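You operate a simulated robot arm through the tools that you are given. There is no shell and no other tool. Be economical: measure what you need, move in short steps, check, and stop when the job is done.

Carry out the task below with a simulated robot arm. There is one attempt and no reset: what you move stays moved.

Task
Add a scoop of lemon wedges to the blue mixing tub, level it and put its lid on.
Fine: level with the teal block before the lid goes on; scoop and block go back; two wedges spilt at most. Set down upright: green scoop, teal block.

Only the result counts: the job must be done as asked and must still hold three seconds after the hand-in. Knocking over, shifting, dropping, spilling or breaking anything else fails it. A push-on lid holds only when it is set on centred and level and pressed home; a screw cap is set on level and turned clockwise until tight.

Robot
A 6-joint arm with a fingered hand on a trunk, on a base that drives. Base frame: it is fixed to the floor where the robot stands at the start and does not move with it; the origin is under the middle of the robot, x ahead of it, y to its left, z up. Readings come in mm, rad, newtons and seconds.
With the tool pointing down near the work surface it reaches from about 220 to 560 mm from the robot's upright axis, wherever it stands. Its first joint turns from -2.897 to 2.897 rad. Payload 3.1 kg.
The TCP is the grasp point between the finger pads, 22 mm short of the fingertips. In the tool frame z runs along the fingers and y along their closing line. The gripper opens to 132 mm. The gripper's body begins 60 mm behind the TCP. The gripper is a hand of 4 fingers: y runs from the thumb to the fingers, the wrist lies at [0, 0, -218] in the tool frame, and closing takes about 1.5 s.
Orientation is told as [roll, pitch, yaw] about the base's x, y, z axes, in that order, counted from this pose: with the fingers straight down and closing along the base's y, the tool's x points along the base's -x, its y along +y and its z along -z.

Tools
- The arm moves only by the tool drive_tool. Its argument "steps" is text: rows parted by semicolons, each of 6 numbers parted by spaces: the shift along the tool's x, y, z in mm, then the turn, a rotation vector about the tool's x, y, z in rad. In form: tx ty tz ax ay az; .... A call has 1 to 10 rows; each row shifts and turns the commanded pose from where the row before left it, along the tool's axes as they then stand. "grip" is the closure in counts, from 0 (fully open) to 255 (shut), set as the call begins (left out, the last holds). Rows are played at 5 a second. More than 50 mm and 0.15 rad between two rows, or a gripper value outside its range, and nothing of the call is played. A pose out of reach is approached as far as the arm can. The call stops where the force on the tool passes 40 N (or 10 N more than at its start, if that is more) or the arm is blocked; 0.2 s more then pass. The fingers move at their own pace (about 153 mm/s each) and stop on an object; they squeeze with about 21 N. The grip force told is the motor's: it shows also when the fingers shut on nothing. Time passes only in rows, and 0.2 s behind the last, so rows that do not move let the fingers close. It gives the time, the measured TCP pose, the force on the tool (base axes), the opening and the grip force at its end, in the units of the frame above (readings bear some noise), with the torque about the TCP (base axes, N m) and any sound that the robot's microphone picked up, and new pictures: "show" is both (left out), scene, wrist or none.
- Cameras (640 x 400 px; columns grow to the right, rows downward): "scene" is now at [3.7, 104.8, 1617.7]; the picture's right is [-0.55, -0.83, 0.00], its down [-0.64, 0.42, -0.64] and it looks along [0.53, -0.35, -0.77] (base axes); focal length 248 px, centre (320, 200). "wrist" rides on the gripper at [53, -53, -84] in the tool frame; the picture's right is [0.71, 0.71, 0.00], its down [-0.53, 0.53, -0.67] and it looks along [-0.47, 0.47, 0.74] (tool axes); focal length 247 px, centre (320, 200). There is no depth. A picture from a camera that has moved, and an enlarged one, comes with that camera's place and axes in the base frame and with its lens.
- move_column(by): slides the trunk up (or, below 0, down) by that many mm; the arm and the scene camera ride with it, the base frame stays. It gives what a move gives, with no picture.
- steer(legs): drives the robot by 1 to 6 legs, each [ahead, left, turn to the left] in mm, mm and rad, along the robot's own axes; the way and the turn of a leg run together, so that a leg with both is an arc; at most 1500 mm and 3.142 rad a leg. The arm and the cameras ride along, it lands a little off, and it stops where it bumps. It gives what a move gives, and a new picture of the scene camera.
- move_fingers(finger1, finger2, finger3, thumb_bend): sets how far each is bent, from 0 (flat) to 1 (curled in); at 0.3 the hand is open as for a grip, at 0.7 the pads meet at the TCP. One left out holds its place. A second passes; each finger stops where it meets its share of the squeeze, and holds until it gets a number again. A gripper value or a shape takes the hand back. It gives what a move gives, with no picture; readings hold the bend of each and the force on the fingers (four entries, about 0 where the hand has none), thumb and palm.
- preshape(shape): the hand has 4 fingers and takes this shape, open, in about a second: jaw (thumb against the fingers, like two jaws); tri (thumb and two fingers); tip (a fingertip pinch); poke (one finger out to press); point (the index stretched); flat (the hand flat); cup (the hand cupped); fist (a fist). The gripper value then closes the fingers along that shape, each until it touches; the sizes above hold for jaw. It gives what a move gives, with no picture.
- turn_head(pan, tilt): turns the head with the scene camera to pan (to the left, within 2.705 rad either way) and tilt (down, from -0.506 to 1.204), counted from straight ahead of the robot. It gives what a move gives, and a new picture of the scene camera.
- inspect(camera, box): a new picture of the part [left, top, right, bottom] of that camera's present view, enlarged. The clock stands still meanwhile.
- sign_off(): hands the job in; it is judged then, once.

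Go step by step. Nothing tells you exact positions but the pictures and the camera data: compare them with the known pose of the tool, close in by small moves and look again before you grip or let go. The budget is 120 turns and 260 pictures, counting those below and the enlarged ones. Unless the task says otherwise, let go and move clear before handing in, and close with one line.

The tools are called after "Request:" as a command line: name --argument value ..., lists and objects as JSON in quotes. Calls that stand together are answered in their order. drive_tool: Moves the arm, as the interface text tells. Its arguments: {"type":"object","properties":{"steps":{"type":"string"},"grip":{"type":"number"},"show":{"type":"string","enum":["both","scene","wrist","none"]}},"required":["steps"]} The other tools are called the same way: move_column (by) slides the trunk up or down; preshape (shape) gives the hand a shape; move_fingers (finger1, finger2, finger3, thumb_bend) moves the fingers one by one; steer (legs) drives the base; turn_head (pan, tilt) turns the head that bears the scene camera; inspect (camera, box) takes an enlarged picture of a part of a camera's view; sign_off () hands the job in.

At the start:

```text
clock: 0.0
eef_pos: [173.9, -212.1, 1198.0]
tcp_rot: [0.001, -0.001, 0.001]
force: [0.0, -0.2, -0.9]
ft_torque: [0.0, 0.0, -0.01]
width: 131.6
grasp_force: 0.1
shape: jaw
bend: [0.3, 0.3, 0.3, 0.3]
finger forces: [0.0, 0.0, 0.0, 0.0, 0.0, 0.0]
trunk travel left (down, up): [-300.0, 86.0]
robot x, y, heading: [-1.5, -0.8, -0.0]
head pan, tilt: [-0.583, 0.88]
```

scene: 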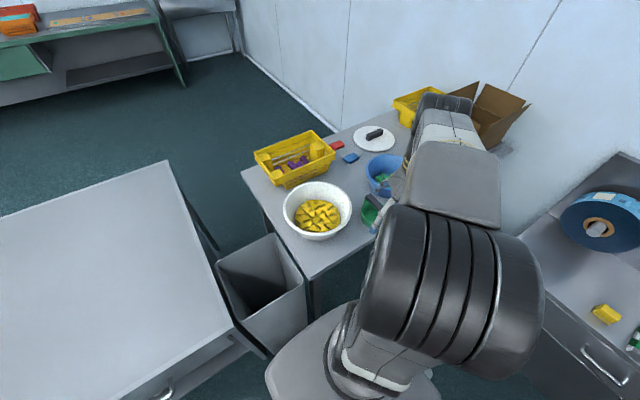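
wrist: 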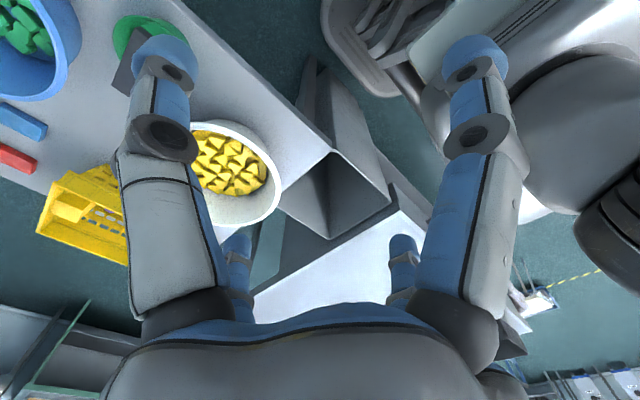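

I see a table ahead with a white bowl of yellow wedges, a blue tub, and a green scoop partly hidden behind the arm. I'll enlarge the picture first.

Request:
inspect --camera "scene" --box '[230, 70, 550, 270]'

Request:
inspect --camera "wrist" --box '[0, 0, 320, 200]'

```text
2.00 times, centred on (390, 170) of scene
camera zoom: at [3.7, 104.8, 1617.7], right [-0.55, -0.83, 0.0], down [-0.64, 0.42, -0.64], along [0.53, -0.35, -0.77], focal length 496 px, centre (180, 260)
```

zoom: 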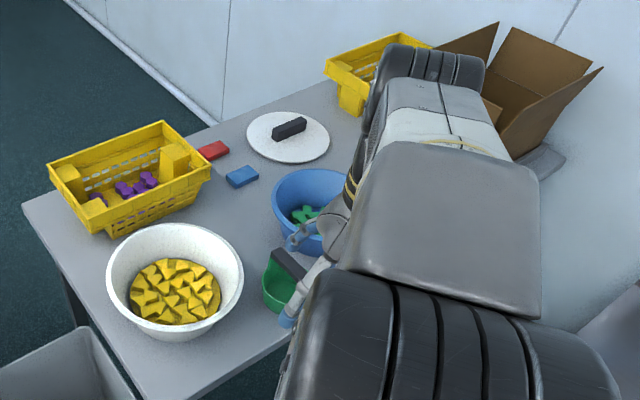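

```text
2.00 times, centred on (160, 100) of wrist
camera zoom: at [120.8, -265.7, 1281.7], right [-0.71, 0.71, 0.0], down [0.53, 0.53, 0.67], along [0.47, 0.47, -0.74], focal length 494 px, centre (640, 400)
```

zoom: 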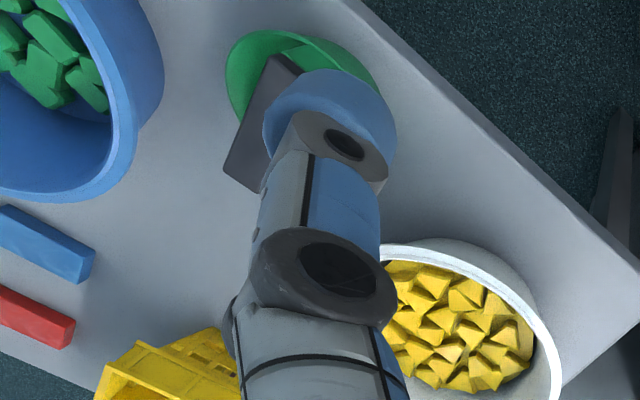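

The arm hides part of the table. I swing the tool to the left to see the rest.

Request:
drive_tool --steps "-40 20 0 0 0 0;-40 40 0 0 0 0;-20 45 0 0 0 0;0 50 0 0 0 0;0 50 0 0 0 0;0 50 0 0 0 0;0 50 0 0 0 0;0 50 0 0 0 0;0 50 0 0 0 0;0 50 0 0 0 0" --show "both"

```text
refused: row 2 steps farther than a row can; nothing moved
```

Request:
drive_tool --steps "-40 20 0 0 0 0;-30 35 0 0 0 0;-20 45 0 0 0 0;0 50 0 0 0 0;0 50 0 0 0 0;0 50 0 0 0 0;0 50 0 0 0 0;0 50 0 0 0 0;0 50 0 0 0 0;0 50 0 0 0 0" --show "both"

```text
clock: 2.2
eef_pos: [266.0, 241.5, 1197.3]
tcp_rot: [-0.002, 0.001, 0.0]
force: [-0.5, 0.3, 0.0]
ft_torque: [0.0, 0.02, 0.0]
width: 132.1
grasp_force: 0.0
shape: jaw
bend: [0.3, 0.3, 0.3, 0.3]
finger forces: [0.0, 0.0, 0.0, 0.0, 0.0, 0.0]
trunk travel left (down, up): [-300.0, 86.0]
robot x, y, heading: [-0.7, 0.1, -0.003]
head pan, tilt: [-0.583, 0.88]
camera scene: at [4.3, 106.8, 1617.5], right [-0.55, -0.83, 0.0], down [-0.64, 0.42, -0.64], along [0.53, -0.35, -0.77], focal length 248 px, centre (320, 200)
camera wrist: at [213.2, 188.7, 1281.3], right [-0.71, 0.71, 0.0], down [0.53, 0.53, 0.67], along [0.47, 0.47, -0.74], focal length 247 px, centre (320, 200)
```

scene: 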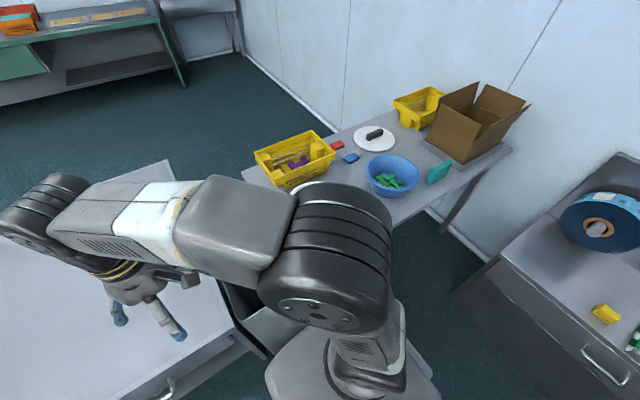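
wrist: 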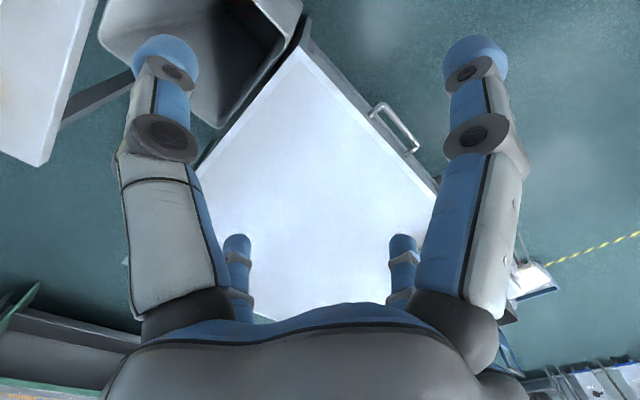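

The teal block stands right of the blue tub. I look around to the right and pan to see the space for driving.

Request:
turn_head --pan -1.3 --tilt 0.9

Request:
turn_head --pan -0.9 --tilt 0.9

Request:
inspect --camera "scene" --box '[160, 80, 480, 280]'

```text
clock: 3.3
eef_pos: [266.6, 238.8, 1198.3]
tcp_rot: [0.0, 0.0, -0.001]
force: [0.5, -0.2, 0.7]
ft_torque: [0.0, -0.03, 0.02]
width: 132.1
grasp_force: 0.1
shape: jaw
bend: [0.3, 0.3, 0.3, 0.3]
finger forces: [0.0, 0.0, 0.0, 0.0, 0.0, 0.0]
trunk travel left (down, up): [-300.0, 86.0]
robot x, y, heading: [-1.1, -1.9, -0.001]
head pan, tilt: [-1.3, 0.901]
camera scene: at [-40.0, 74.2, 1616.1], right [-0.96, -0.27, 0.0], down [-0.21, 0.76, -0.62], along [0.17, -0.6, -0.78], focal length 248 px, centre (320, 200)
```

scene: 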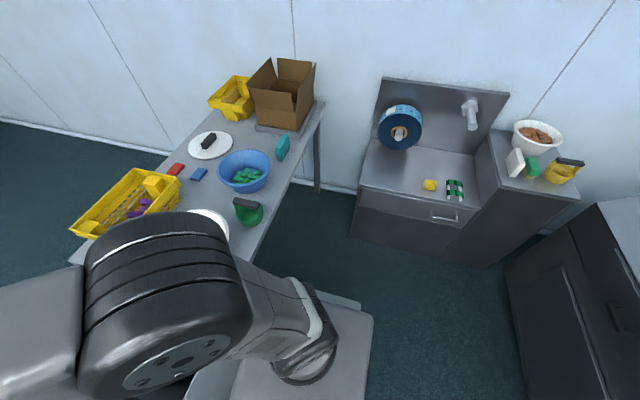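

```text
clock: 4.2
eef_pos: [266.4, 239.9, 1198.6]
tcp_rot: [0.001, 0.001, -0.001]
force: [-0.4, -0.8, -0.7]
ft_torque: [-0.02, -0.03, 0.0]
width: 132.2
grasp_force: 0.0
shape: jaw
bend: [0.3, 0.3, 0.3, 0.3]
finger forces: [0.1, 0.0, 0.1, 0.1, 0.0, 0.0]
trunk travel left (down, up): [-300.0, 86.0]
robot x, y, heading: [3.1, -1.0, 0.002]
head pan, tilt: [-0.901, 0.901]
camera scene: at [-13.4, 87.8, 1616.1], right [-0.78, -0.62, 0.0], down [-0.49, 0.61, -0.62], along [0.39, -0.49, -0.78], focal length 248 px, centre (320, 200)
```

scene: 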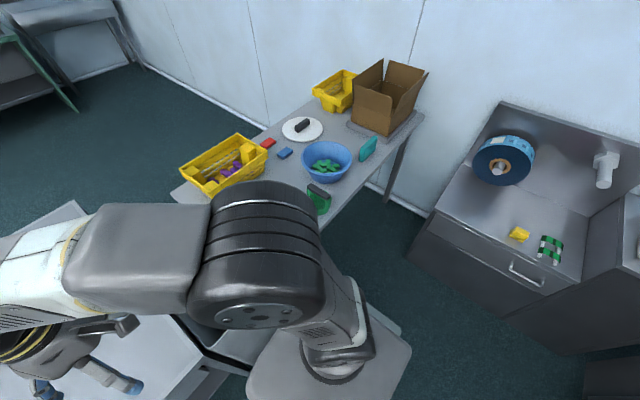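

```text
2.00 times, centred on (320, 180) of scene
camera zoom: at [-13.4, 87.8, 1616.1], right [-0.78, -0.62, 0.0], down [-0.49, 0.61, -0.62], along [0.39, -0.49, -0.78], focal length 496 px, centre (320, 240)
```

zoom: 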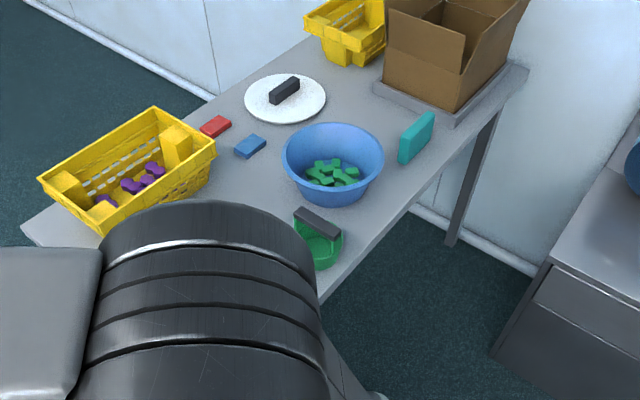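

The table seems to run along x≈325…980, y≈-100…-1360, with the tub near its front edge. I drive 250 mm to the right to face it and triangulate.

Request:
steer --legs '[[0, -250, 0]]'

Request:
turn_head --pan -0.6 --tilt 0.9

Request:
inspect --camera "scene" --box '[160, 80, 480, 280]'

```text
clock: 6.0
eef_pos: [266.1, -4.3, 1198.0]
tcp_rot: [0.001, 0.0, 0.008]
force: [-0.2, 0.1, 0.5]
ft_torque: [0.02, 0.01, 0.02]
width: 131.6
grasp_force: 0.0
shape: jaw
bend: [0.3, 0.3, 0.3, 0.3]
finger forces: [0.1, 0.1, 0.0, 0.1, 0.0, 0.0]
trunk travel left (down, up): [-300.0, 86.0]
robot x, y, heading: [-0.6, -242.3, 0.005]
head pan, tilt: [-0.901, 0.901]
camera scene: at [-13.0, -158.1, 1616.2], right [-0.78, -0.63, 0.0], down [-0.49, 0.61, -0.62], along [0.39, -0.48, -0.78], focal length 248 px, centre (320, 200)
```

scene: 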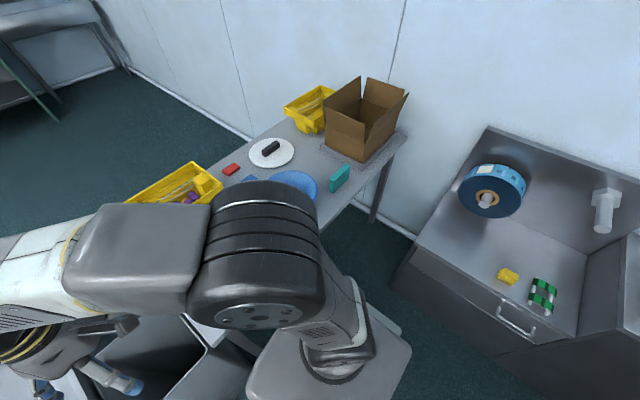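

```text
clock: 6.8
eef_pos: [265.1, -4.7, 1197.6]
tcp_rot: [-0.001, 0.0, 0.008]
force: [1.0, -0.5, -0.6]
ft_torque: [0.0, -0.02, -0.01]
width: 131.7
grasp_force: 0.2
shape: jaw
bend: [0.3, 0.3, 0.3, 0.3]
finger forces: [0.0, 0.0, 0.1, 0.0, 0.0, 0.1]
trunk travel left (down, up): [-300.0, 86.0]
robot x, y, heading: [-1.9, -242.6, 0.007]
head pan, tilt: [-0.6, 0.901]
camera scene: at [2.1, -140.1, 1616.1], right [-0.56, -0.83, 0.0], down [-0.65, 0.44, -0.62], along [0.52, -0.35, -0.78], focal length 248 px, centre (320, 200)
```

scene: 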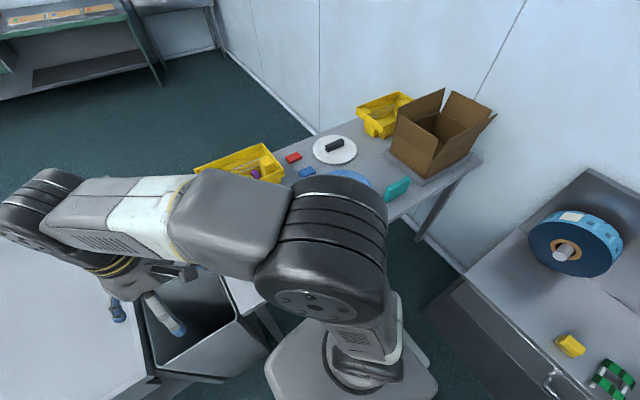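

```text
2.00 times, centred on (320, 180) of scene
camera zoom: at [2.1, -140.1, 1616.1], right [-0.56, -0.83, 0.0], down [-0.65, 0.44, -0.62], along [0.52, -0.35, -0.78], focal length 496 px, centre (320, 240)
```

zoom: 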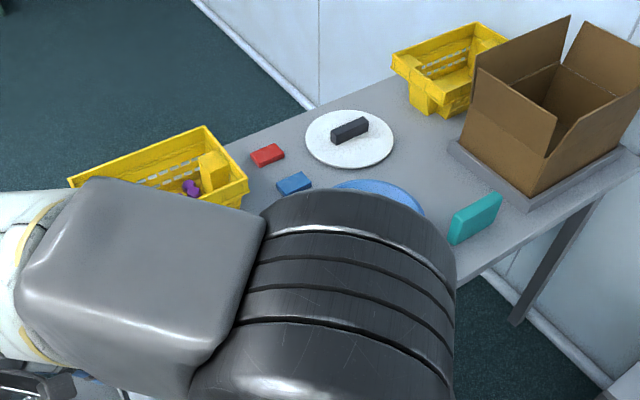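

Triangulated roughly: lid (784,-759), teal block (383,-783), tub (483,-587), scoop (379,-409), table top near z≈780. I check the robot's footprint and floor gap before driving further.

Request:
turn_head --pan -1.57 --tilt 1.2

Request:
turn_head --pan -0.8 --tilt 1.2

```text
clock: 8.0
eef_pos: [265.1, -3.3, 1199.2]
tcp_rot: [0.0, 0.002, 0.008]
force: [0.3, 0.1, 0.6]
ft_torque: [0.01, -0.01, -0.01]
width: 131.9
grasp_force: 0.1
shape: jaw
bend: [0.3, 0.3, 0.3, 0.3]
finger forces: [0.0, 0.0, 0.1, 0.0, 0.1, 0.1]
trunk travel left (down, up): [-300.0, 86.0]
robot x, y, heading: [3.0, -242.6, 0.006]
head pan, tilt: [-1.571, 1.201]
camera scene: at [-59.9, -154.2, 1596.3], right [-1.0, -0.01, 0.0], down [-0.01, 0.93, -0.36], along [0.0, -0.36, -0.93], focal length 248 px, centre (320, 200)
```

scene: 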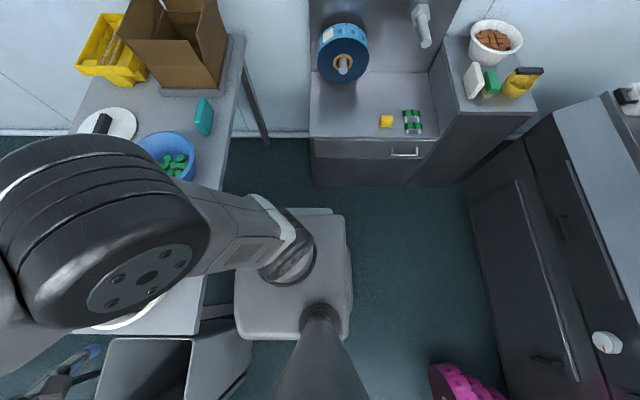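

```text
clock: 9.1
eef_pos: [265.4, -3.4, 1198.3]
tcp_rot: [0.0, 0.001, 0.008]
force: [-0.2, 1.0, -0.2]
ft_torque: [0.02, 0.01, 0.0]
width: 132.0
grasp_force: 0.0
shape: jaw
bend: [0.3, 0.3, 0.3, 0.3]
finger forces: [0.0, 0.0, 0.0, 0.0, 0.1, 0.0]
trunk travel left (down, up): [-300.0, 86.0]
robot x, y, heading: [3.1, -245.3, 0.009]
head pan, tilt: [-0.799, 1.201]
camera scene: at [-21.2, -138.0, 1596.3], right [-0.71, -0.7, 0.0], down [-0.66, 0.66, -0.36], along [0.25, -0.26, -0.93], focal length 248 px, centre (320, 200)
```

scene: 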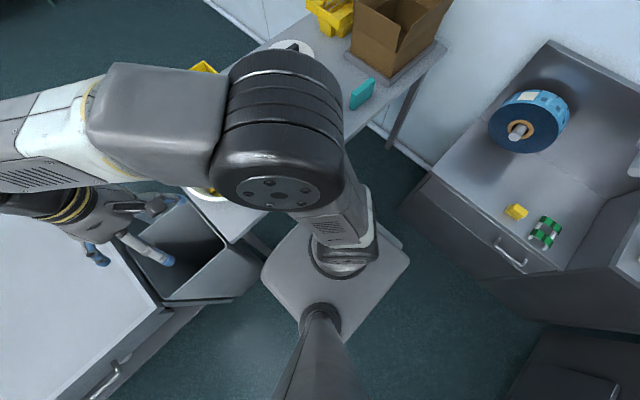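

The deck looks about 330×370 mm centred under the robot at z≈816, so there seems to be room ahead and right. I check the wrist view for the base footprint lower down.

Request:
drive_tool --steps "0 0 0 0 0 0.15;0 0 0 0 0 0.15;0 0 0 0 0 0.15;0 0 0 0 0 0.15;0 0 0 0 0 0.15;0 0 0 0 0 0.15;0 0 0 0 0 0.15;0 0 0 0 0 0.15;0 0 0 0 0 0.15;0 0 0 0 0 0.15" --show "wrist"

```text
clock: 11.3
eef_pos: [266.6, -3.3, 1198.1]
tcp_rot: [0.0, 0.0, -1.494]
force: [0.4, -0.7, -0.7]
ft_torque: [0.02, 0.01, -0.01]
width: 132.1
grasp_force: 0.0
shape: jaw
bend: [0.3, 0.3, 0.3, 0.3]
finger forces: [0.0, 0.1, 0.1, 0.0, 0.1, 0.0]
trunk travel left (down, up): [-300.0, 86.0]
robot x, y, heading: [0.4, -243.6, 0.012]
head pan, tilt: [-0.799, 1.201]
camera wrist: at [208.3, 46.0, 1281.6], right [0.65, 0.76, 0.0], down [0.57, -0.48, 0.67], along [0.51, -0.43, -0.74], focal length 247 px, centre (320, 200)
```

wrist: 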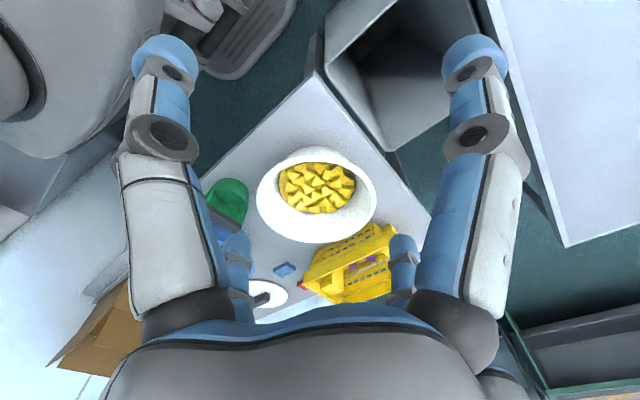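

The bowl, scoop and base front are visible; the floor under the table looks open. I drive right 270 and ahead 100, and look.

Request:
steer --legs '[[0, -270, 0], [80, 0, 0]]'

Request:
turn_head --pan -0.3 --tilt 1.1

```text
clock: 13.9
eef_pos: [350.3, -271.7, 1198.2]
tcp_rot: [-0.002, -0.002, -1.483]
force: [-0.1, 0.3, -0.9]
ft_torque: [0.02, -0.01, 0.03]
width: 131.8
grasp_force: 0.0
shape: jaw
bend: [0.3, 0.3, 0.3, 0.3]
finger forces: [0.1, 0.0, 0.0, 0.1, 0.0, 0.0]
trunk travel left (down, up): [-300.0, 86.0]
robot x, y, heading: [84.5, -517.9, 0.022]
head pan, tilt: [-0.799, 1.201]
camera scene: at [65.0, -409.0, 1596.3], right [-0.71, -0.71, 0.0], down [-0.66, 0.66, -0.36], along [0.26, -0.26, -0.93], focal length 248 px, centre (320, 200)
```

scene: 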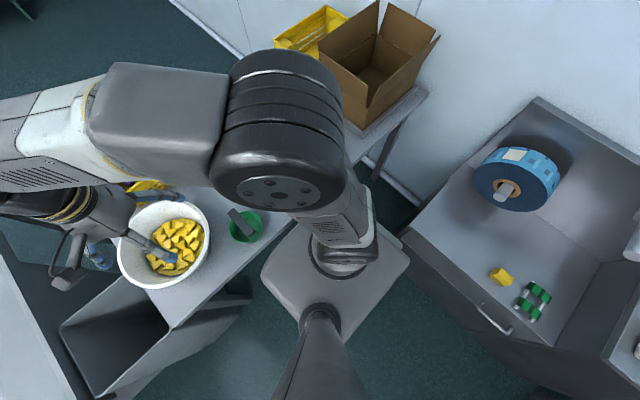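

```text
clock: 14.8
eef_pos: [349.2, -272.0, 1198.8]
tcp_rot: [0.0, 0.001, -1.482]
force: [0.0, -0.6, -0.3]
ft_torque: [0.01, 0.0, -0.02]
width: 131.9
grasp_force: 0.0
shape: jaw
bend: [0.3, 0.3, 0.3, 0.3]
finger forces: [0.1, 0.0, 0.1, 0.1, 0.0, 0.0]
trunk travel left (down, up): [-300.0, 86.0]
robot x, y, heading: [86.8, -517.9, 0.024]
head pan, tilt: [-0.3, 1.1]
camera scene: at [84.2, -387.3, 1602.2], right [-0.28, -0.96, 0.0], down [-0.86, 0.25, -0.45], along [0.44, -0.13, -0.89], focal length 248 px, centre (320, 200)
```

scene: 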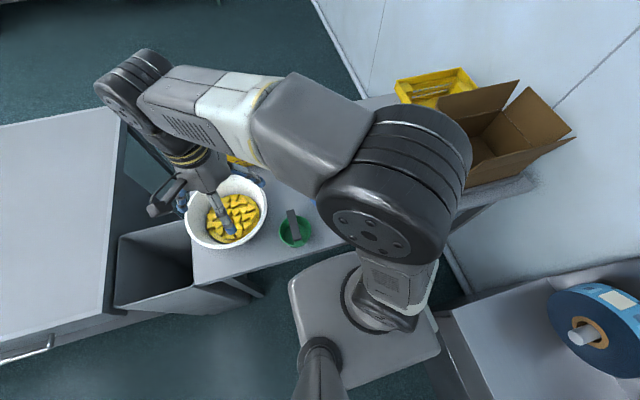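

No bump. Now a wrist view from above the scoop area.

Request:
drive_tool --steps "-40 0 0 0 0 0;-40 0 0 0 0 0;-40 0 0 0 0 0;-40 0 0 0 0 0" --show "both"

Request:
inspect --camera "wrist" --box '[80, 60, 480, 310]'

```text
clock: 15.8
eef_pos: [362.4, -433.0, 1199.9]
tcp_rot: [0.001, -0.001, -1.483]
force: [0.1, -0.2, 0.4]
ft_torque: [0.06, 0.01, -0.06]
width: 131.8
grasp_force: 0.0
shape: jaw
bend: [0.3, 0.3, 0.3, 0.3]
finger forces: [0.0, 0.1, 0.1, 0.0, 0.0, 0.0]
trunk travel left (down, up): [-300.0, 86.0]
robot x, y, heading: [88.8, -516.7, 0.02]
head pan, tilt: [-0.3, 1.1]
camera scene: at [84.0, -388.0, 1602.3], right [-0.28, -0.96, 0.0], down [-0.86, 0.25, -0.45], along [0.44, -0.13, -0.89], focal length 248 px, centre (320, 200)
camera wrist: at [303.5, -383.9, 1282.9], right [0.64, 0.77, 0.0], down [0.57, -0.48, 0.67], along [0.51, -0.43, -0.74], focal length 247 px, centre (320, 200)
```

scene: 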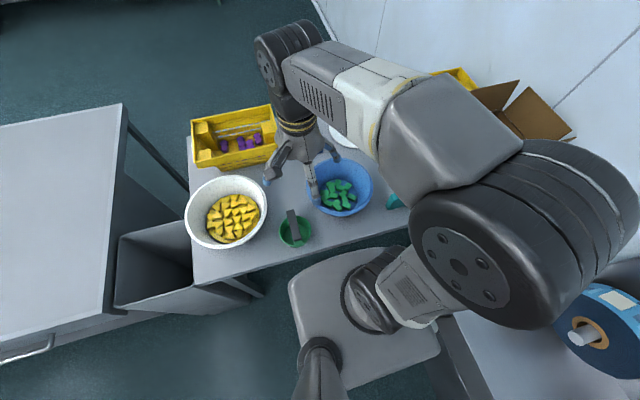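
wrist: 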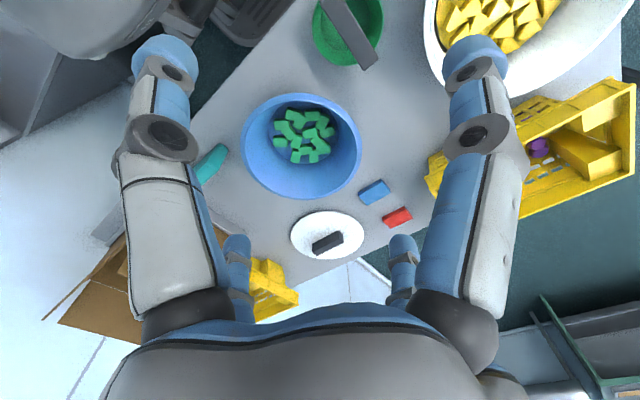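

```text
1.60 times, centred on (280, 185) of wrist
camera zoom: at [303.5, -383.9, 1282.9], right [0.64, 0.77, 0.0], down [0.57, -0.48, 0.67], along [0.51, -0.43, -0.74], focal length 395 px, centre (384, 224)
```

zoom: 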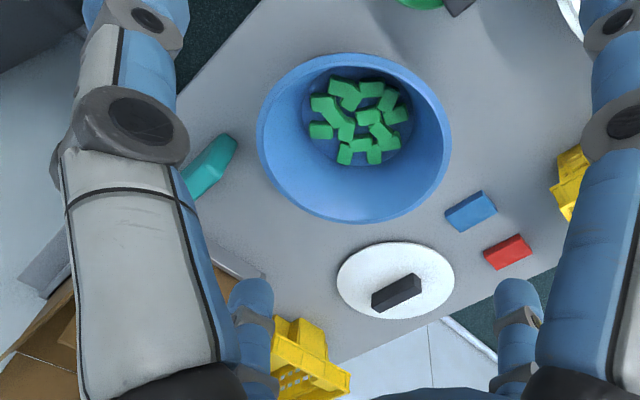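

I have approximate positions: tub rim centre ≈(470,-568), lid ≈(775,-752). Next a closer view of the scoop with the wrist camera.

Request:
drive_tool --steps "26 -18.8 30 0 0 0;26 -18.8 30 0 0 0;26 -18.8 30 0 0 0;26 -18.8 30 0 0 0;26 -18.8 30 0 0 0;26 -18.8 30 0 0 0" --show "both"

Request:
inspect --camera "scene" --box '[180, 80, 500, 280]'

```text
clock: 17.2
eef_pos: [239.2, -285.9, 1020.1]
tcp_rot: [0.001, 0.0, -1.484]
force: [0.3, -0.3, 0.2]
ft_torque: [-0.03, 0.0, 0.01]
width: 132.0
grasp_force: 0.1
shape: jaw
bend: [0.3, 0.3, 0.3, 0.3]
finger forces: [0.1, 0.1, 0.1, 0.0, 0.1, 0.1]
trunk travel left (down, up): [-300.0, 86.0]
robot x, y, heading: [81.9, -517.7, 0.018]
head pan, tilt: [-0.3, 1.1]
camera scene: at [84.1, -385.8, 1602.1], right [-0.28, -0.96, 0.0], down [-0.86, 0.25, -0.45], along [0.44, -0.13, -0.89], focal length 248 px, centre (320, 200)
camera wrist: at [181.8, -236.6, 1103.7], right [0.64, 0.77, 0.0], down [0.57, -0.48, 0.67], along [0.51, -0.43, -0.74], focal length 247 px, centre (320, 200)
```

scene: 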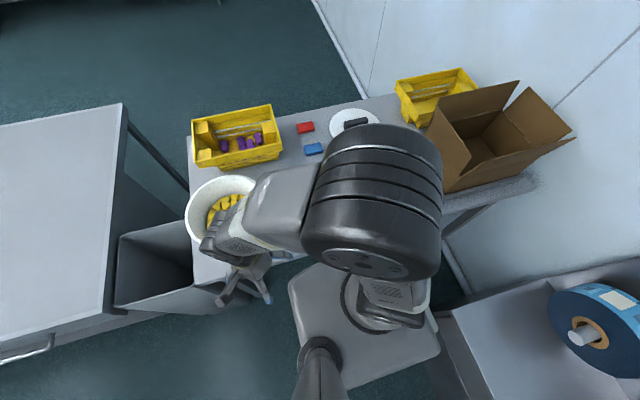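
wrist: 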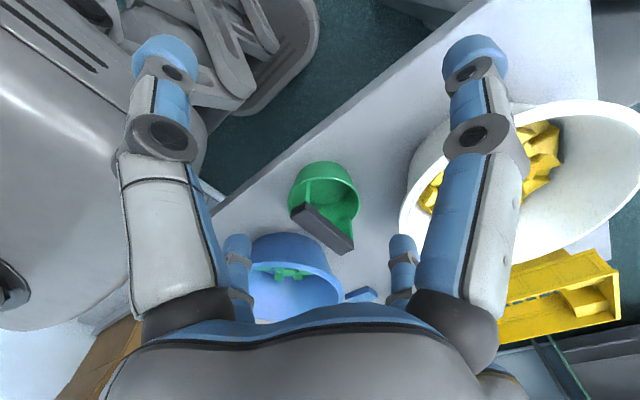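

```text
2.00 times, centred on (340, 180) of scene
camera zoom: at [84.1, -385.8, 1602.1], right [-0.28, -0.96, 0.0], down [-0.86, 0.25, -0.45], along [0.44, -0.13, -0.89], focal length 496 px, centre (280, 240)
```

zoom: 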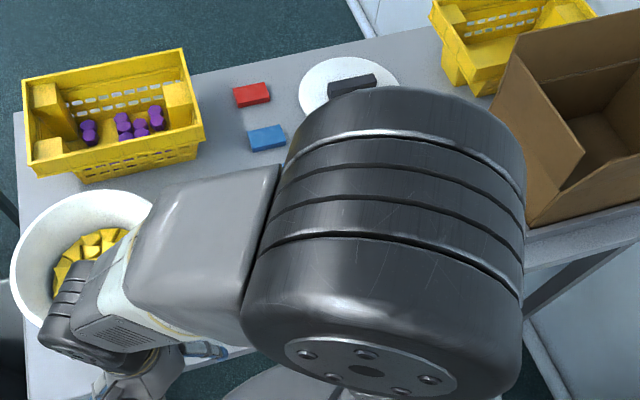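

Request:
inspect --camera "wrist" --box '[260, 140, 420, 260]'

Request:
inspect --camera "wrist" --box '[380, 80, 640, 280]'

```text
3.33 times, centred on (340, 200) of wrist
camera zoom: at [181.8, -236.6, 1103.7], right [0.64, 0.77, 0.0], down [0.57, -0.48, 0.67], along [0.51, -0.43, -0.74], focal length 823 px, centre (253, 200)
```

zoom: 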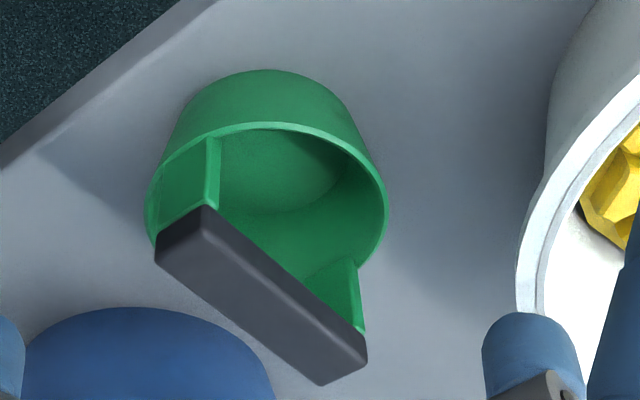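

```text
2.00 times, centred on (510, 180) of wrist
camera zoom: at [181.8, -236.6, 1103.7], right [0.64, 0.77, 0.0], down [0.57, -0.48, 0.67], along [0.51, -0.43, -0.74], focal length 494 px, centre (-60, 240)
```

zoom: 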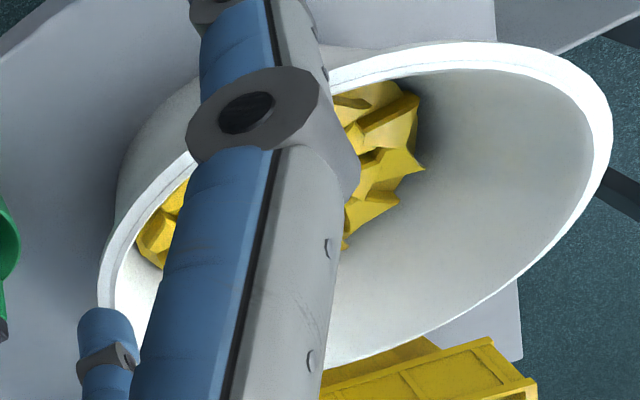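

The scoop is a cup about 112 mm wide with a bail bar along base x, centre ≈(390,-403), bar top z≈869. I turn the tool to yaw 0 so it closes along y, and then shift above it.

Request:
drive_tool --steps "0 0 0 0 0 -0.15;0 0 0 0 0 -0.15;0 0 0 0 0 -0.15;0 0 0 0 0 -0.15;0 0 0 0 0 -0.15;0 0 0 0 0 -0.15;0 0 0 0 0 -0.15;0 0 0 0 0 -0.15;0 0 0 0 0 -0.15;0 0 0 0 0 -0.15" --show "wrist"

Request:
drive_tool --steps "-30 -23 0 0 0 0;-30 -23 0 0 0 0;-30 -23 0 0 0 0;-30 -23 0 0 0 0;-30 -23 0 0 0 0" --show "both"

```text
clock: 18.8
eef_pos: [238.2, -279.1, 1020.2]
tcp_rot: [0.019, 0.002, -0.493]
force: [2.2, 20.6, -4.6]
ft_torque: [0.39, -0.14, -0.42]
width: 130.7
grasp_force: 0.1
shape: jaw
bend: [0.3, 0.3, 0.3, 0.4]
finger forces: [0.1, 0.0, 0.0, 0.0, 0.0, 0.0]
trunk travel left (down, up): [-300.0, 86.0]
robot x, y, heading: [83.7, -517.1, 0.013]
head pan, tilt: [-0.3, 1.1]
stopped in row 7: the force on the tool passed its limit at 41 N (the readings are from after the stop); the commanded pose is now the measured one
camera wrist: at [166.0, -303.0, 1102.5], right [-0.29, 0.96, 0.01], down [0.71, 0.2, 0.68], along [0.64, 0.21, -0.74], focal length 247 px, centre (320, 200)
```

wrist: 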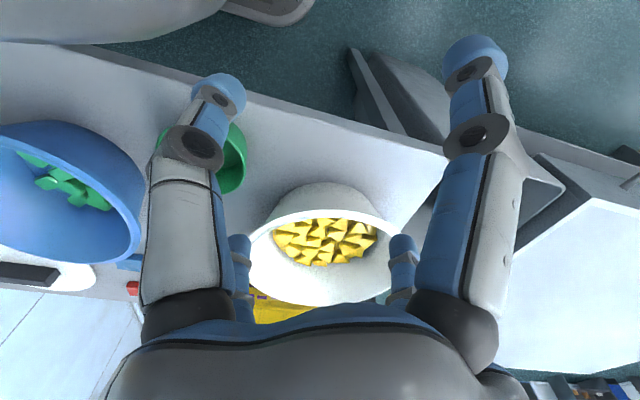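

```text
clock: 19.1
eef_pos: [243.7, -282.3, 1022.6]
tcp_rot: [0.037, 0.008, -0.502]
force: [3.9, 23.1, -2.8]
ft_torque: [0.27, -0.07, -0.4]
width: 130.8
grasp_force: 0.0
shape: jaw
bend: [0.3, 0.3, 0.3, 0.41]
finger forces: [0.1, 0.1, 0.1, 0.0, 0.1, 0.0]
trunk travel left (down, up): [-300.0, 86.0]
robot x, y, heading: [84.4, -515.5, 0.018]
head pan, tilt: [-0.3, 1.1]
stopped in row 1: the force on the tool passed its limit at 49 N (the readings are from after the stop); the commanded pose is now the measured one
camera scene: at [84.4, -387.7, 1602.3], right [-0.28, -0.96, 0.0], down [-0.86, 0.25, -0.45], along [0.44, -0.13, -0.89], focal length 248 px, centre (320, 200)
camera wrist: at [169.9, -306.0, 1103.8], right [-0.28, 0.96, 0.03], down [0.71, 0.18, 0.68], along [0.65, 0.21, -0.73], focal length 247 px, centre (320, 200)
```

scene: 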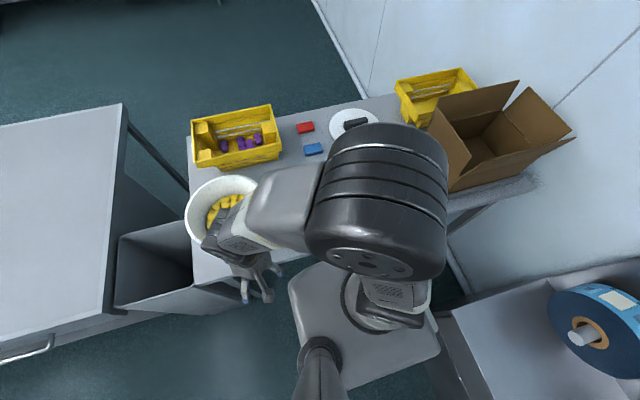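
wrist: 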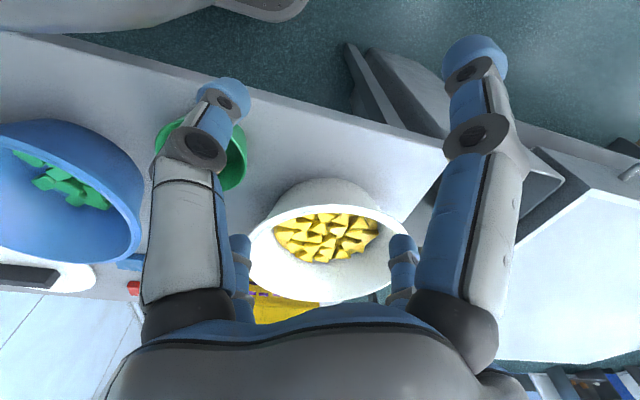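

The thumb touched something close to the robot (likely the deck/own arm). I back off outward and up before turning further.

Request:
drive_tool --steps "0 15 -5 0 0 0;0 30 -20 0 0 0;-20 20 -30 0 0 0;-40 0 -20 0 0 0" --show "both"

```text
clock: 20.1
eef_pos: [330.0, -256.6, 1095.2]
tcp_rot: [0.024, 0.008, -0.498]
force: [1.0, -0.6, 0.1]
ft_torque: [0.03, 0.0, 0.0]
width: 131.8
grasp_force: 0.1
shape: jaw
bend: [0.3, 0.3, 0.3, 0.3]
finger forces: [0.1, 0.0, 0.1, 0.0, 0.0, 0.0]
trunk travel left (down, up): [-300.0, 86.0]
robot x, y, heading: [87.4, -515.5, 0.015]
head pan, tilt: [-0.3, 1.1]
camera scene: at [85.1, -388.0, 1602.3], right [-0.28, -0.96, 0.0], down [-0.86, 0.25, -0.45], along [0.44, -0.13, -0.89], focal length 248 px, centre (320, 200)
camera wrist: at [257.2, -279.9, 1178.2], right [-0.28, 0.96, 0.02], down [0.71, 0.19, 0.68], along [0.64, 0.21, -0.74], focal length 247 px, centre (320, 200)
```

scene: 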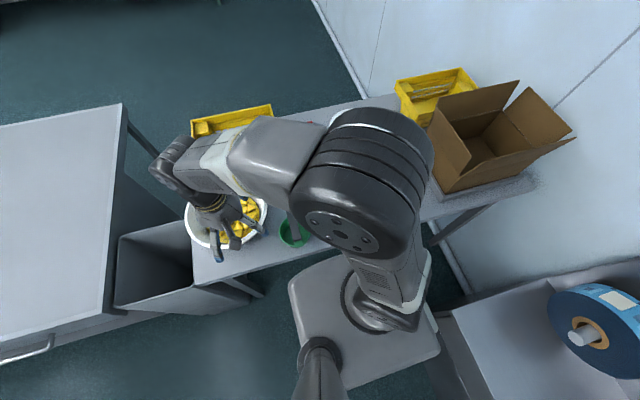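
wrist: 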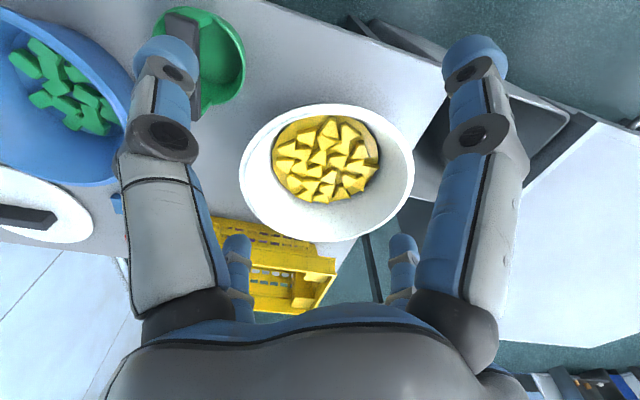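

Good view: bowl centre ≈(489,-191), rim dia ≈260 at z≈880. I finish turning to yaw 0 and move over the scoop.

Request:
drive_tool --steps "0 0 0 0 0 -0.14;0 0 0 0 0 -0.14;0 0 0 0 0 -0.14;0 0 0 0 0 -0.11;-20 -45 0 0.024 -0.008 0;-20 -45 0 0 0 0;-20 -45 0 0 0 0;0 -11 20 0 0 0;0 0 40 0 0 0;0 0 0 0 0 0" --show "both"

```text
clock: 22.3
eef_pos: [392.2, -403.7, 1036.7]
tcp_rot: [0.002, -0.017, 0.032]
force: [-0.6, 0.3, 0.2]
ft_torque: [0.03, -0.01, 0.02]
width: 131.8
grasp_force: 0.2
shape: jaw
bend: [0.3, 0.3, 0.3, 0.3]
finger forces: [0.1, 0.1, 0.0, 0.0, 0.1, 0.1]
trunk travel left (down, up): [-300.0, 86.0]
robot x, y, heading: [87.6, -515.6, 0.018]
head pan, tilt: [-0.3, 1.1]
camera scene: at [83.3, -387.5, 1602.3], right [-0.28, -0.96, 0.0], down [-0.86, 0.25, -0.45], along [0.44, -0.13, -0.89], focal length 248 px, centre (320, 200)
camera wrist: at [338.5, -458.1, 1118.7], right [-0.73, 0.68, -0.01], down [0.5, 0.54, 0.68], along [0.47, 0.49, -0.74], focal length 247 px, centre (320, 200)
```

scene: 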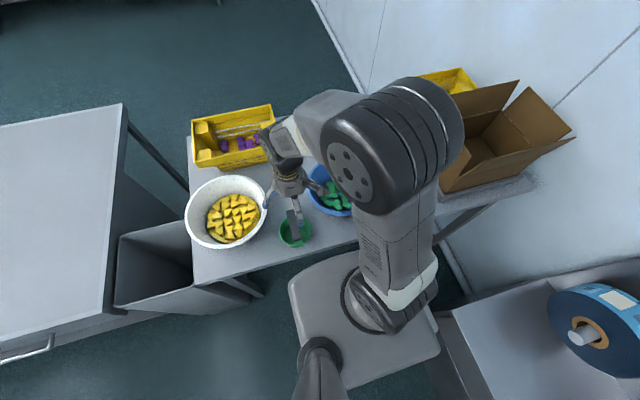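
wrist: 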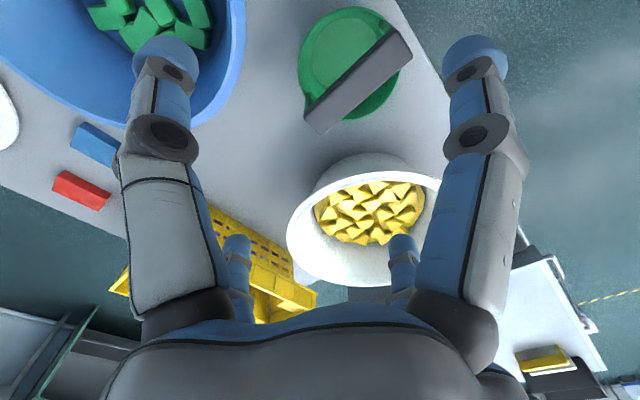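

Re-triangulated with this view: bar centre ≈(369,-386), top z≈892, along x. I correct and descend to look again.

Request:
drive_tool --steps "23 18 0 0 0.017 0.02;0 0 40 0 0 0;0 0 40 0 0 0;0 0 0 0 0 0" --show "wrist"

Request:
inspect --camera "scene" --box '[240, 160, 360, 260]'

```text
clock: 23.3
eef_pos: [366.9, -382.5, 956.8]
tcp_rot: [0.001, 0.002, 0.011]
force: [-0.2, 0.1, 0.3]
ft_torque: [0.04, 0.02, 0.02]
width: 131.9
grasp_force: 0.0
shape: jaw
bend: [0.3, 0.3, 0.3, 0.3]
finger forces: [0.1, 0.0, 0.0, 0.1, 0.1, 0.0]
trunk travel left (down, up): [-300.0, 86.0]
robot x, y, heading: [85.9, -518.1, 0.02]
head pan, tilt: [-0.3, 1.1]
camera wrist: at [314.9, -435.8, 1040.0], right [-0.71, 0.7, 0.0], down [0.52, 0.53, 0.67], along [0.47, 0.48, -0.74], focal length 247 px, centre (320, 200)
```

wrist: 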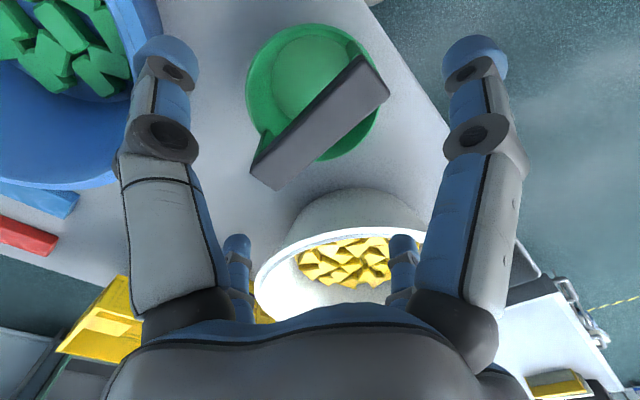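

```text
4.00 times, centred on (300, 210) of scene
camera zoom: at [83.8, -387.6, 1602.3], right [-0.28, -0.96, 0.0], down [-0.86, 0.25, -0.45], along [0.44, -0.13, -0.89], focal length 991 px, centre (400, 160)
```

zoom: 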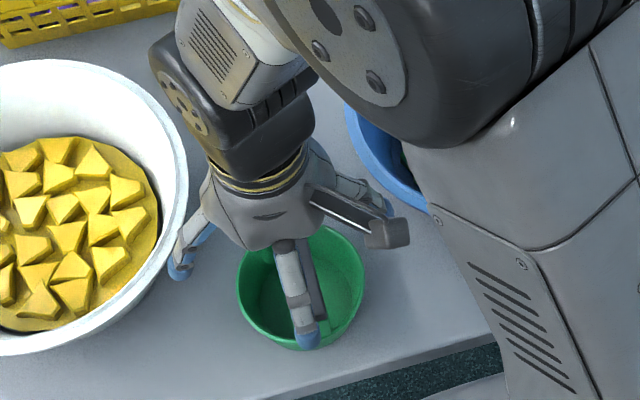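

The hand has four digits in a cross (±x, ±y), which will straddle the bar. I centre on (372,-388) and descend.

Request:
drive_tool --steps "-5 -5 0 0 0 0;0 0 25 0 0 0;0 0 25 0 0 0;0 0 0 0 0 0" --show "wrist"

Request:
inspect --camera "scene" --box '[240, 160, 360, 260]'

```text
clock: 24.3
eef_pos: [374.7, -389.7, 906.0]
tcp_rot: [0.001, 0.001, 0.009]
force: [0.4, 0.3, -0.2]
ft_torque: [0.0, 0.04, 0.02]
width: 131.8
grasp_force: 0.1
shape: jaw
bend: [0.3, 0.3, 0.3, 0.3]
finger forces: [0.0, 0.0, 0.0, 0.1, 0.0, 0.0]
trunk travel left (down, up): [-300.0, 86.0]
robot x, y, heading: [85.3, -515.9, 0.018]
head pan, tilt: [-0.3, 1.1]
camera wrist: at [320.2, -443.3, 989.3], right [-0.71, 0.7, 0.0], down [0.52, 0.53, 0.67], along [0.47, 0.48, -0.74], focal length 247 px, centre (320, 200)
```

wrist: 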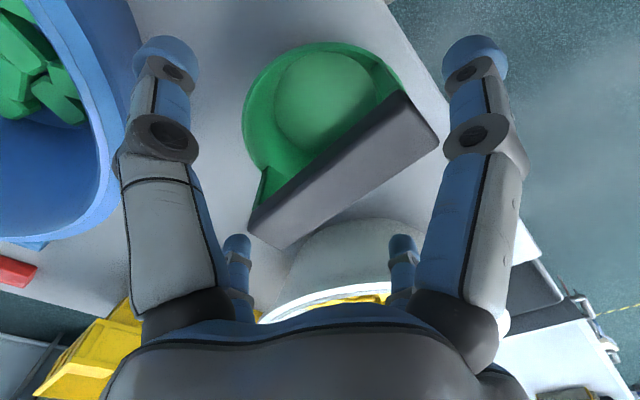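

```text
4.00 times, centred on (300, 210) of scene
camera zoom: at [83.9, -387.2, 1602.3], right [-0.28, -0.96, 0.0], down [-0.86, 0.25, -0.45], along [0.44, -0.13, -0.89], focal length 991 px, centre (400, 160)
```

zoom: 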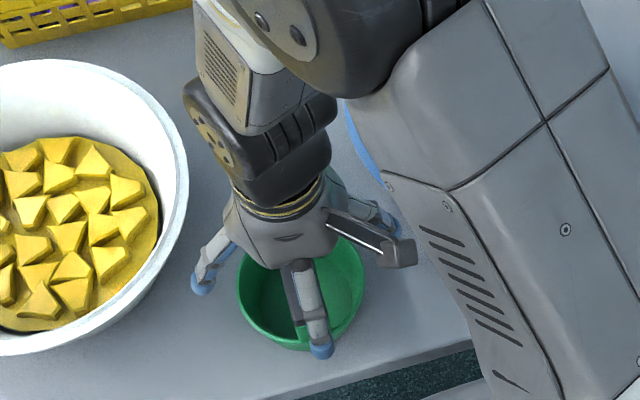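

Consistent: bar centre (371,-386). I fine-correct, lower to z≈882 and close.

Request:
drive_tool --steps "3 3 0 0 0 0;0 0 12 0 0 0;0 0 12 0 0 0;0 0 0 0 0 0" --show "wrist"

Request:
drive_tool --steps "0 0 0 0 0 0;0 0 0 0 0 0;0 0 0 0 0 0;0 0 0 0 0 0;0 0 0 0 0 0;0 0 0 0 0 0;0 0 0 0 0 0;0 0 0 0 0 0;0 0 0 0 0 0" --grip 255 --show "both"

Request:
inspect --camera "scene" --box '[240, 160, 360, 260]'

```text
clock: 25.3
eef_pos: [369.0, -386.9, 881.9]
tcp_rot: [0.001, 0.002, 0.01]
force: [0.5, 0.3, -0.2]
ft_torque: [-0.04, -0.02, 0.03]
width: 131.9
grasp_force: 0.1
shape: jaw
bend: [0.3, 0.3, 0.3, 0.3]
finger forces: [0.1, 0.1, 0.1, 0.1, 0.1, 0.0]
trunk travel left (down, up): [-300.0, 86.0]
robot x, y, heading: [88.2, -515.7, 0.015]
head pan, tilt: [-0.3, 1.1]
camera wrist: at [315.7, -440.3, 965.8], right [-0.71, 0.7, 0.0], down [0.52, 0.53, 0.67], along [0.47, 0.48, -0.74], focal length 247 px, centre (320, 200)
```

wrist: 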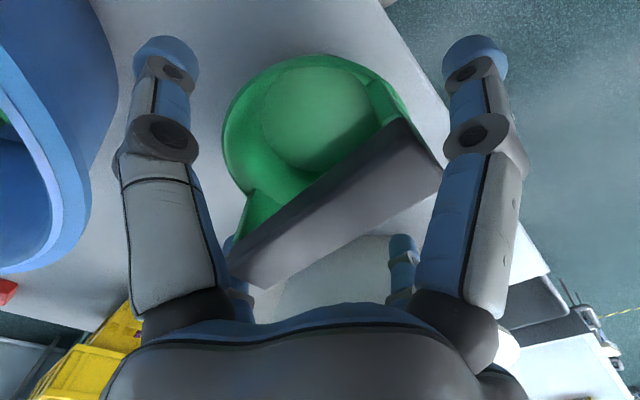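

```text
clock: 27.3
eef_pos: [369.4, -387.0, 882.5]
tcp_rot: [0.003, 0.001, 0.012]
force: [-0.2, 0.2, 0.1]
ft_torque: [-0.02, 0.02, 0.01]
width: 25.8
grasp_force: 21.4
shape: jaw
bend: [0.28, 0.7, 0.27, 0.74]
finger forces: [18.6, 16.0, 18.6, 0.0, 14.1, 0.1]
trunk travel left (down, up): [-300.0, 86.0]
robot x, y, heading: [85.4, -516.5, 0.019]
head pan, tilt: [-0.3, 1.1]
camera scene: at [84.3, -387.1, 1602.3], right [-0.28, -0.96, 0.0], down [-0.86, 0.25, -0.45], along [0.44, -0.13, -0.89], focal length 248 px, centre (320, 200)
camera wrist: at [315.9, -440.3, 965.9], right [-0.71, 0.7, 0.0], down [0.52, 0.53, 0.67], along [0.47, 0.48, -0.74], focal length 247 px, centre (320, 200)
```

scene: 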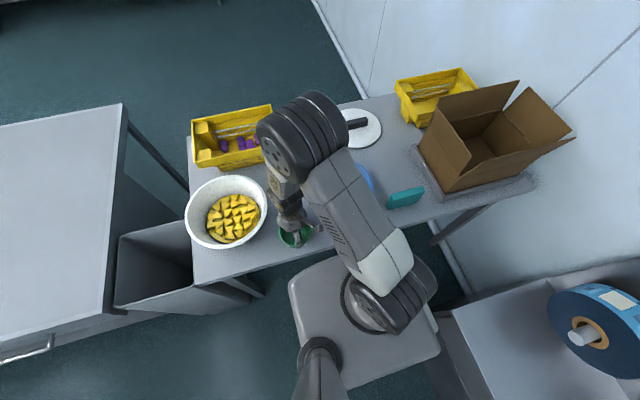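
wrist: 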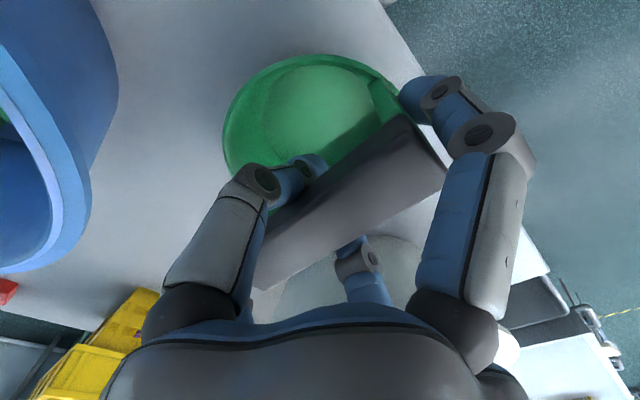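

```text
4.00 times, centred on (300, 210) of scene
camera zoom: at [84.3, -387.1, 1602.3], right [-0.28, -0.96, 0.0], down [-0.86, 0.25, -0.45], along [0.44, -0.13, -0.89], focal length 991 px, centre (400, 160)
```

zoom: 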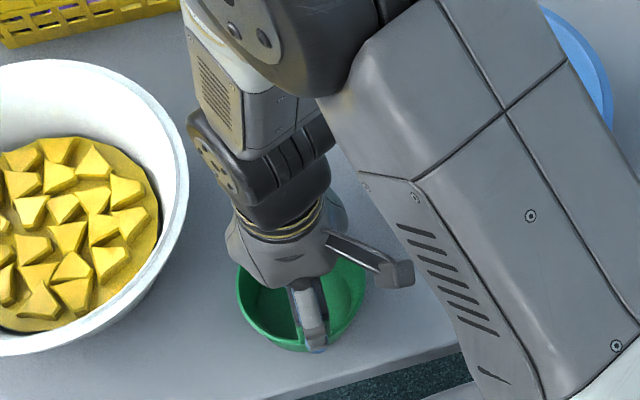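

The grip holds on all four digits. Before lifting I look closely at the bowl's content and the tub.

Request:
inspect --camera "scene" --box '[182, 172, 272, 252]'

Request:
drive_tool --steps "0 0 -10 0 0 0;0 0 -20 0 0 0;0 0 -40 0 0 0;0 0 -40 0 0 0;0 0 -20 0 0 0;0 0 0 0 0 0" --show "both"

```text
5.00 times, centred on (227, 212) of scene
camera zoom: at [84.3, -387.1, 1602.3], right [-0.28, -0.96, 0.0], down [-0.86, 0.25, -0.45], along [0.44, -0.13, -0.89], focal length 1239 px, centre (785, 140)
```

zoom: 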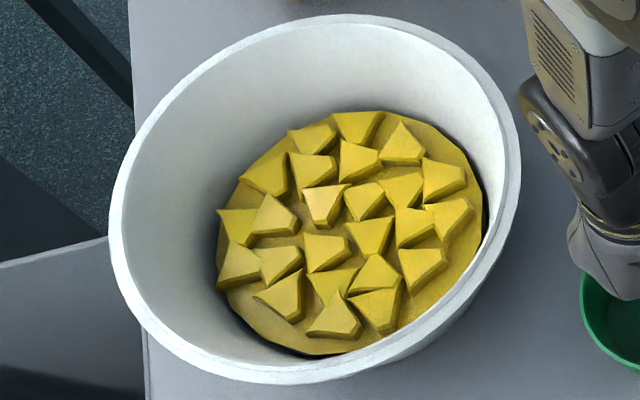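

```text
clock: 28.7
eef_pos: [367.3, -388.5, 1013.6]
tcp_rot: [-0.001, 0.0, 0.011]
force: [-0.6, 1.2, -0.8]
ft_torque: [-0.01, -0.05, 0.01]
width: 26.1
grasp_force: 21.2
shape: jaw
bend: [0.28, 0.7, 0.27, 0.74]
finger forces: [18.6, 15.1, 18.6, 0.0, 13.5, 0.0]
trunk travel left (down, up): [-300.0, 86.0]
robot x, y, heading: [89.1, -519.3, 0.021]
head pan, tilt: [-0.3, 1.1]
camera scene: at [84.5, -387.1, 1602.2], right [-0.28, -0.96, 0.0], down [-0.86, 0.25, -0.45], along [0.44, -0.13, -0.89], focal length 248 px, centre (320, 200)
camera wrist: at [314.3, -441.8, 1096.5], right [-0.71, 0.7, 0.0], down [0.52, 0.53, 0.67], along [0.47, 0.48, -0.74], focal length 247 px, centre (320, 200)
```

scene: 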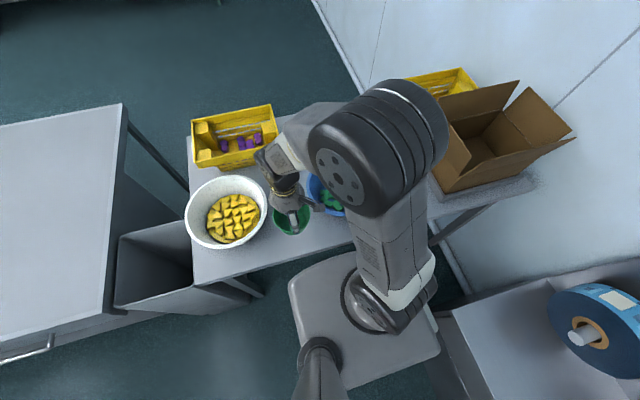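
wrist: 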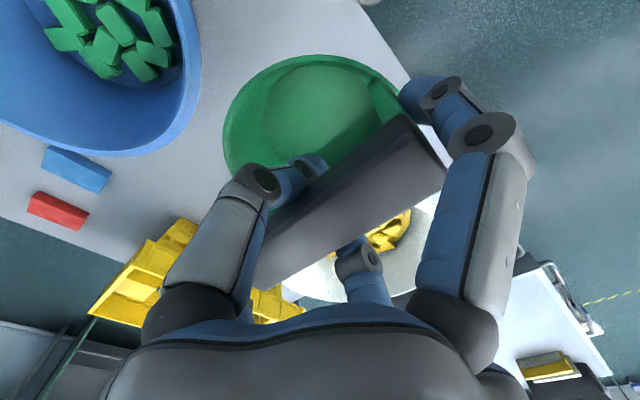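

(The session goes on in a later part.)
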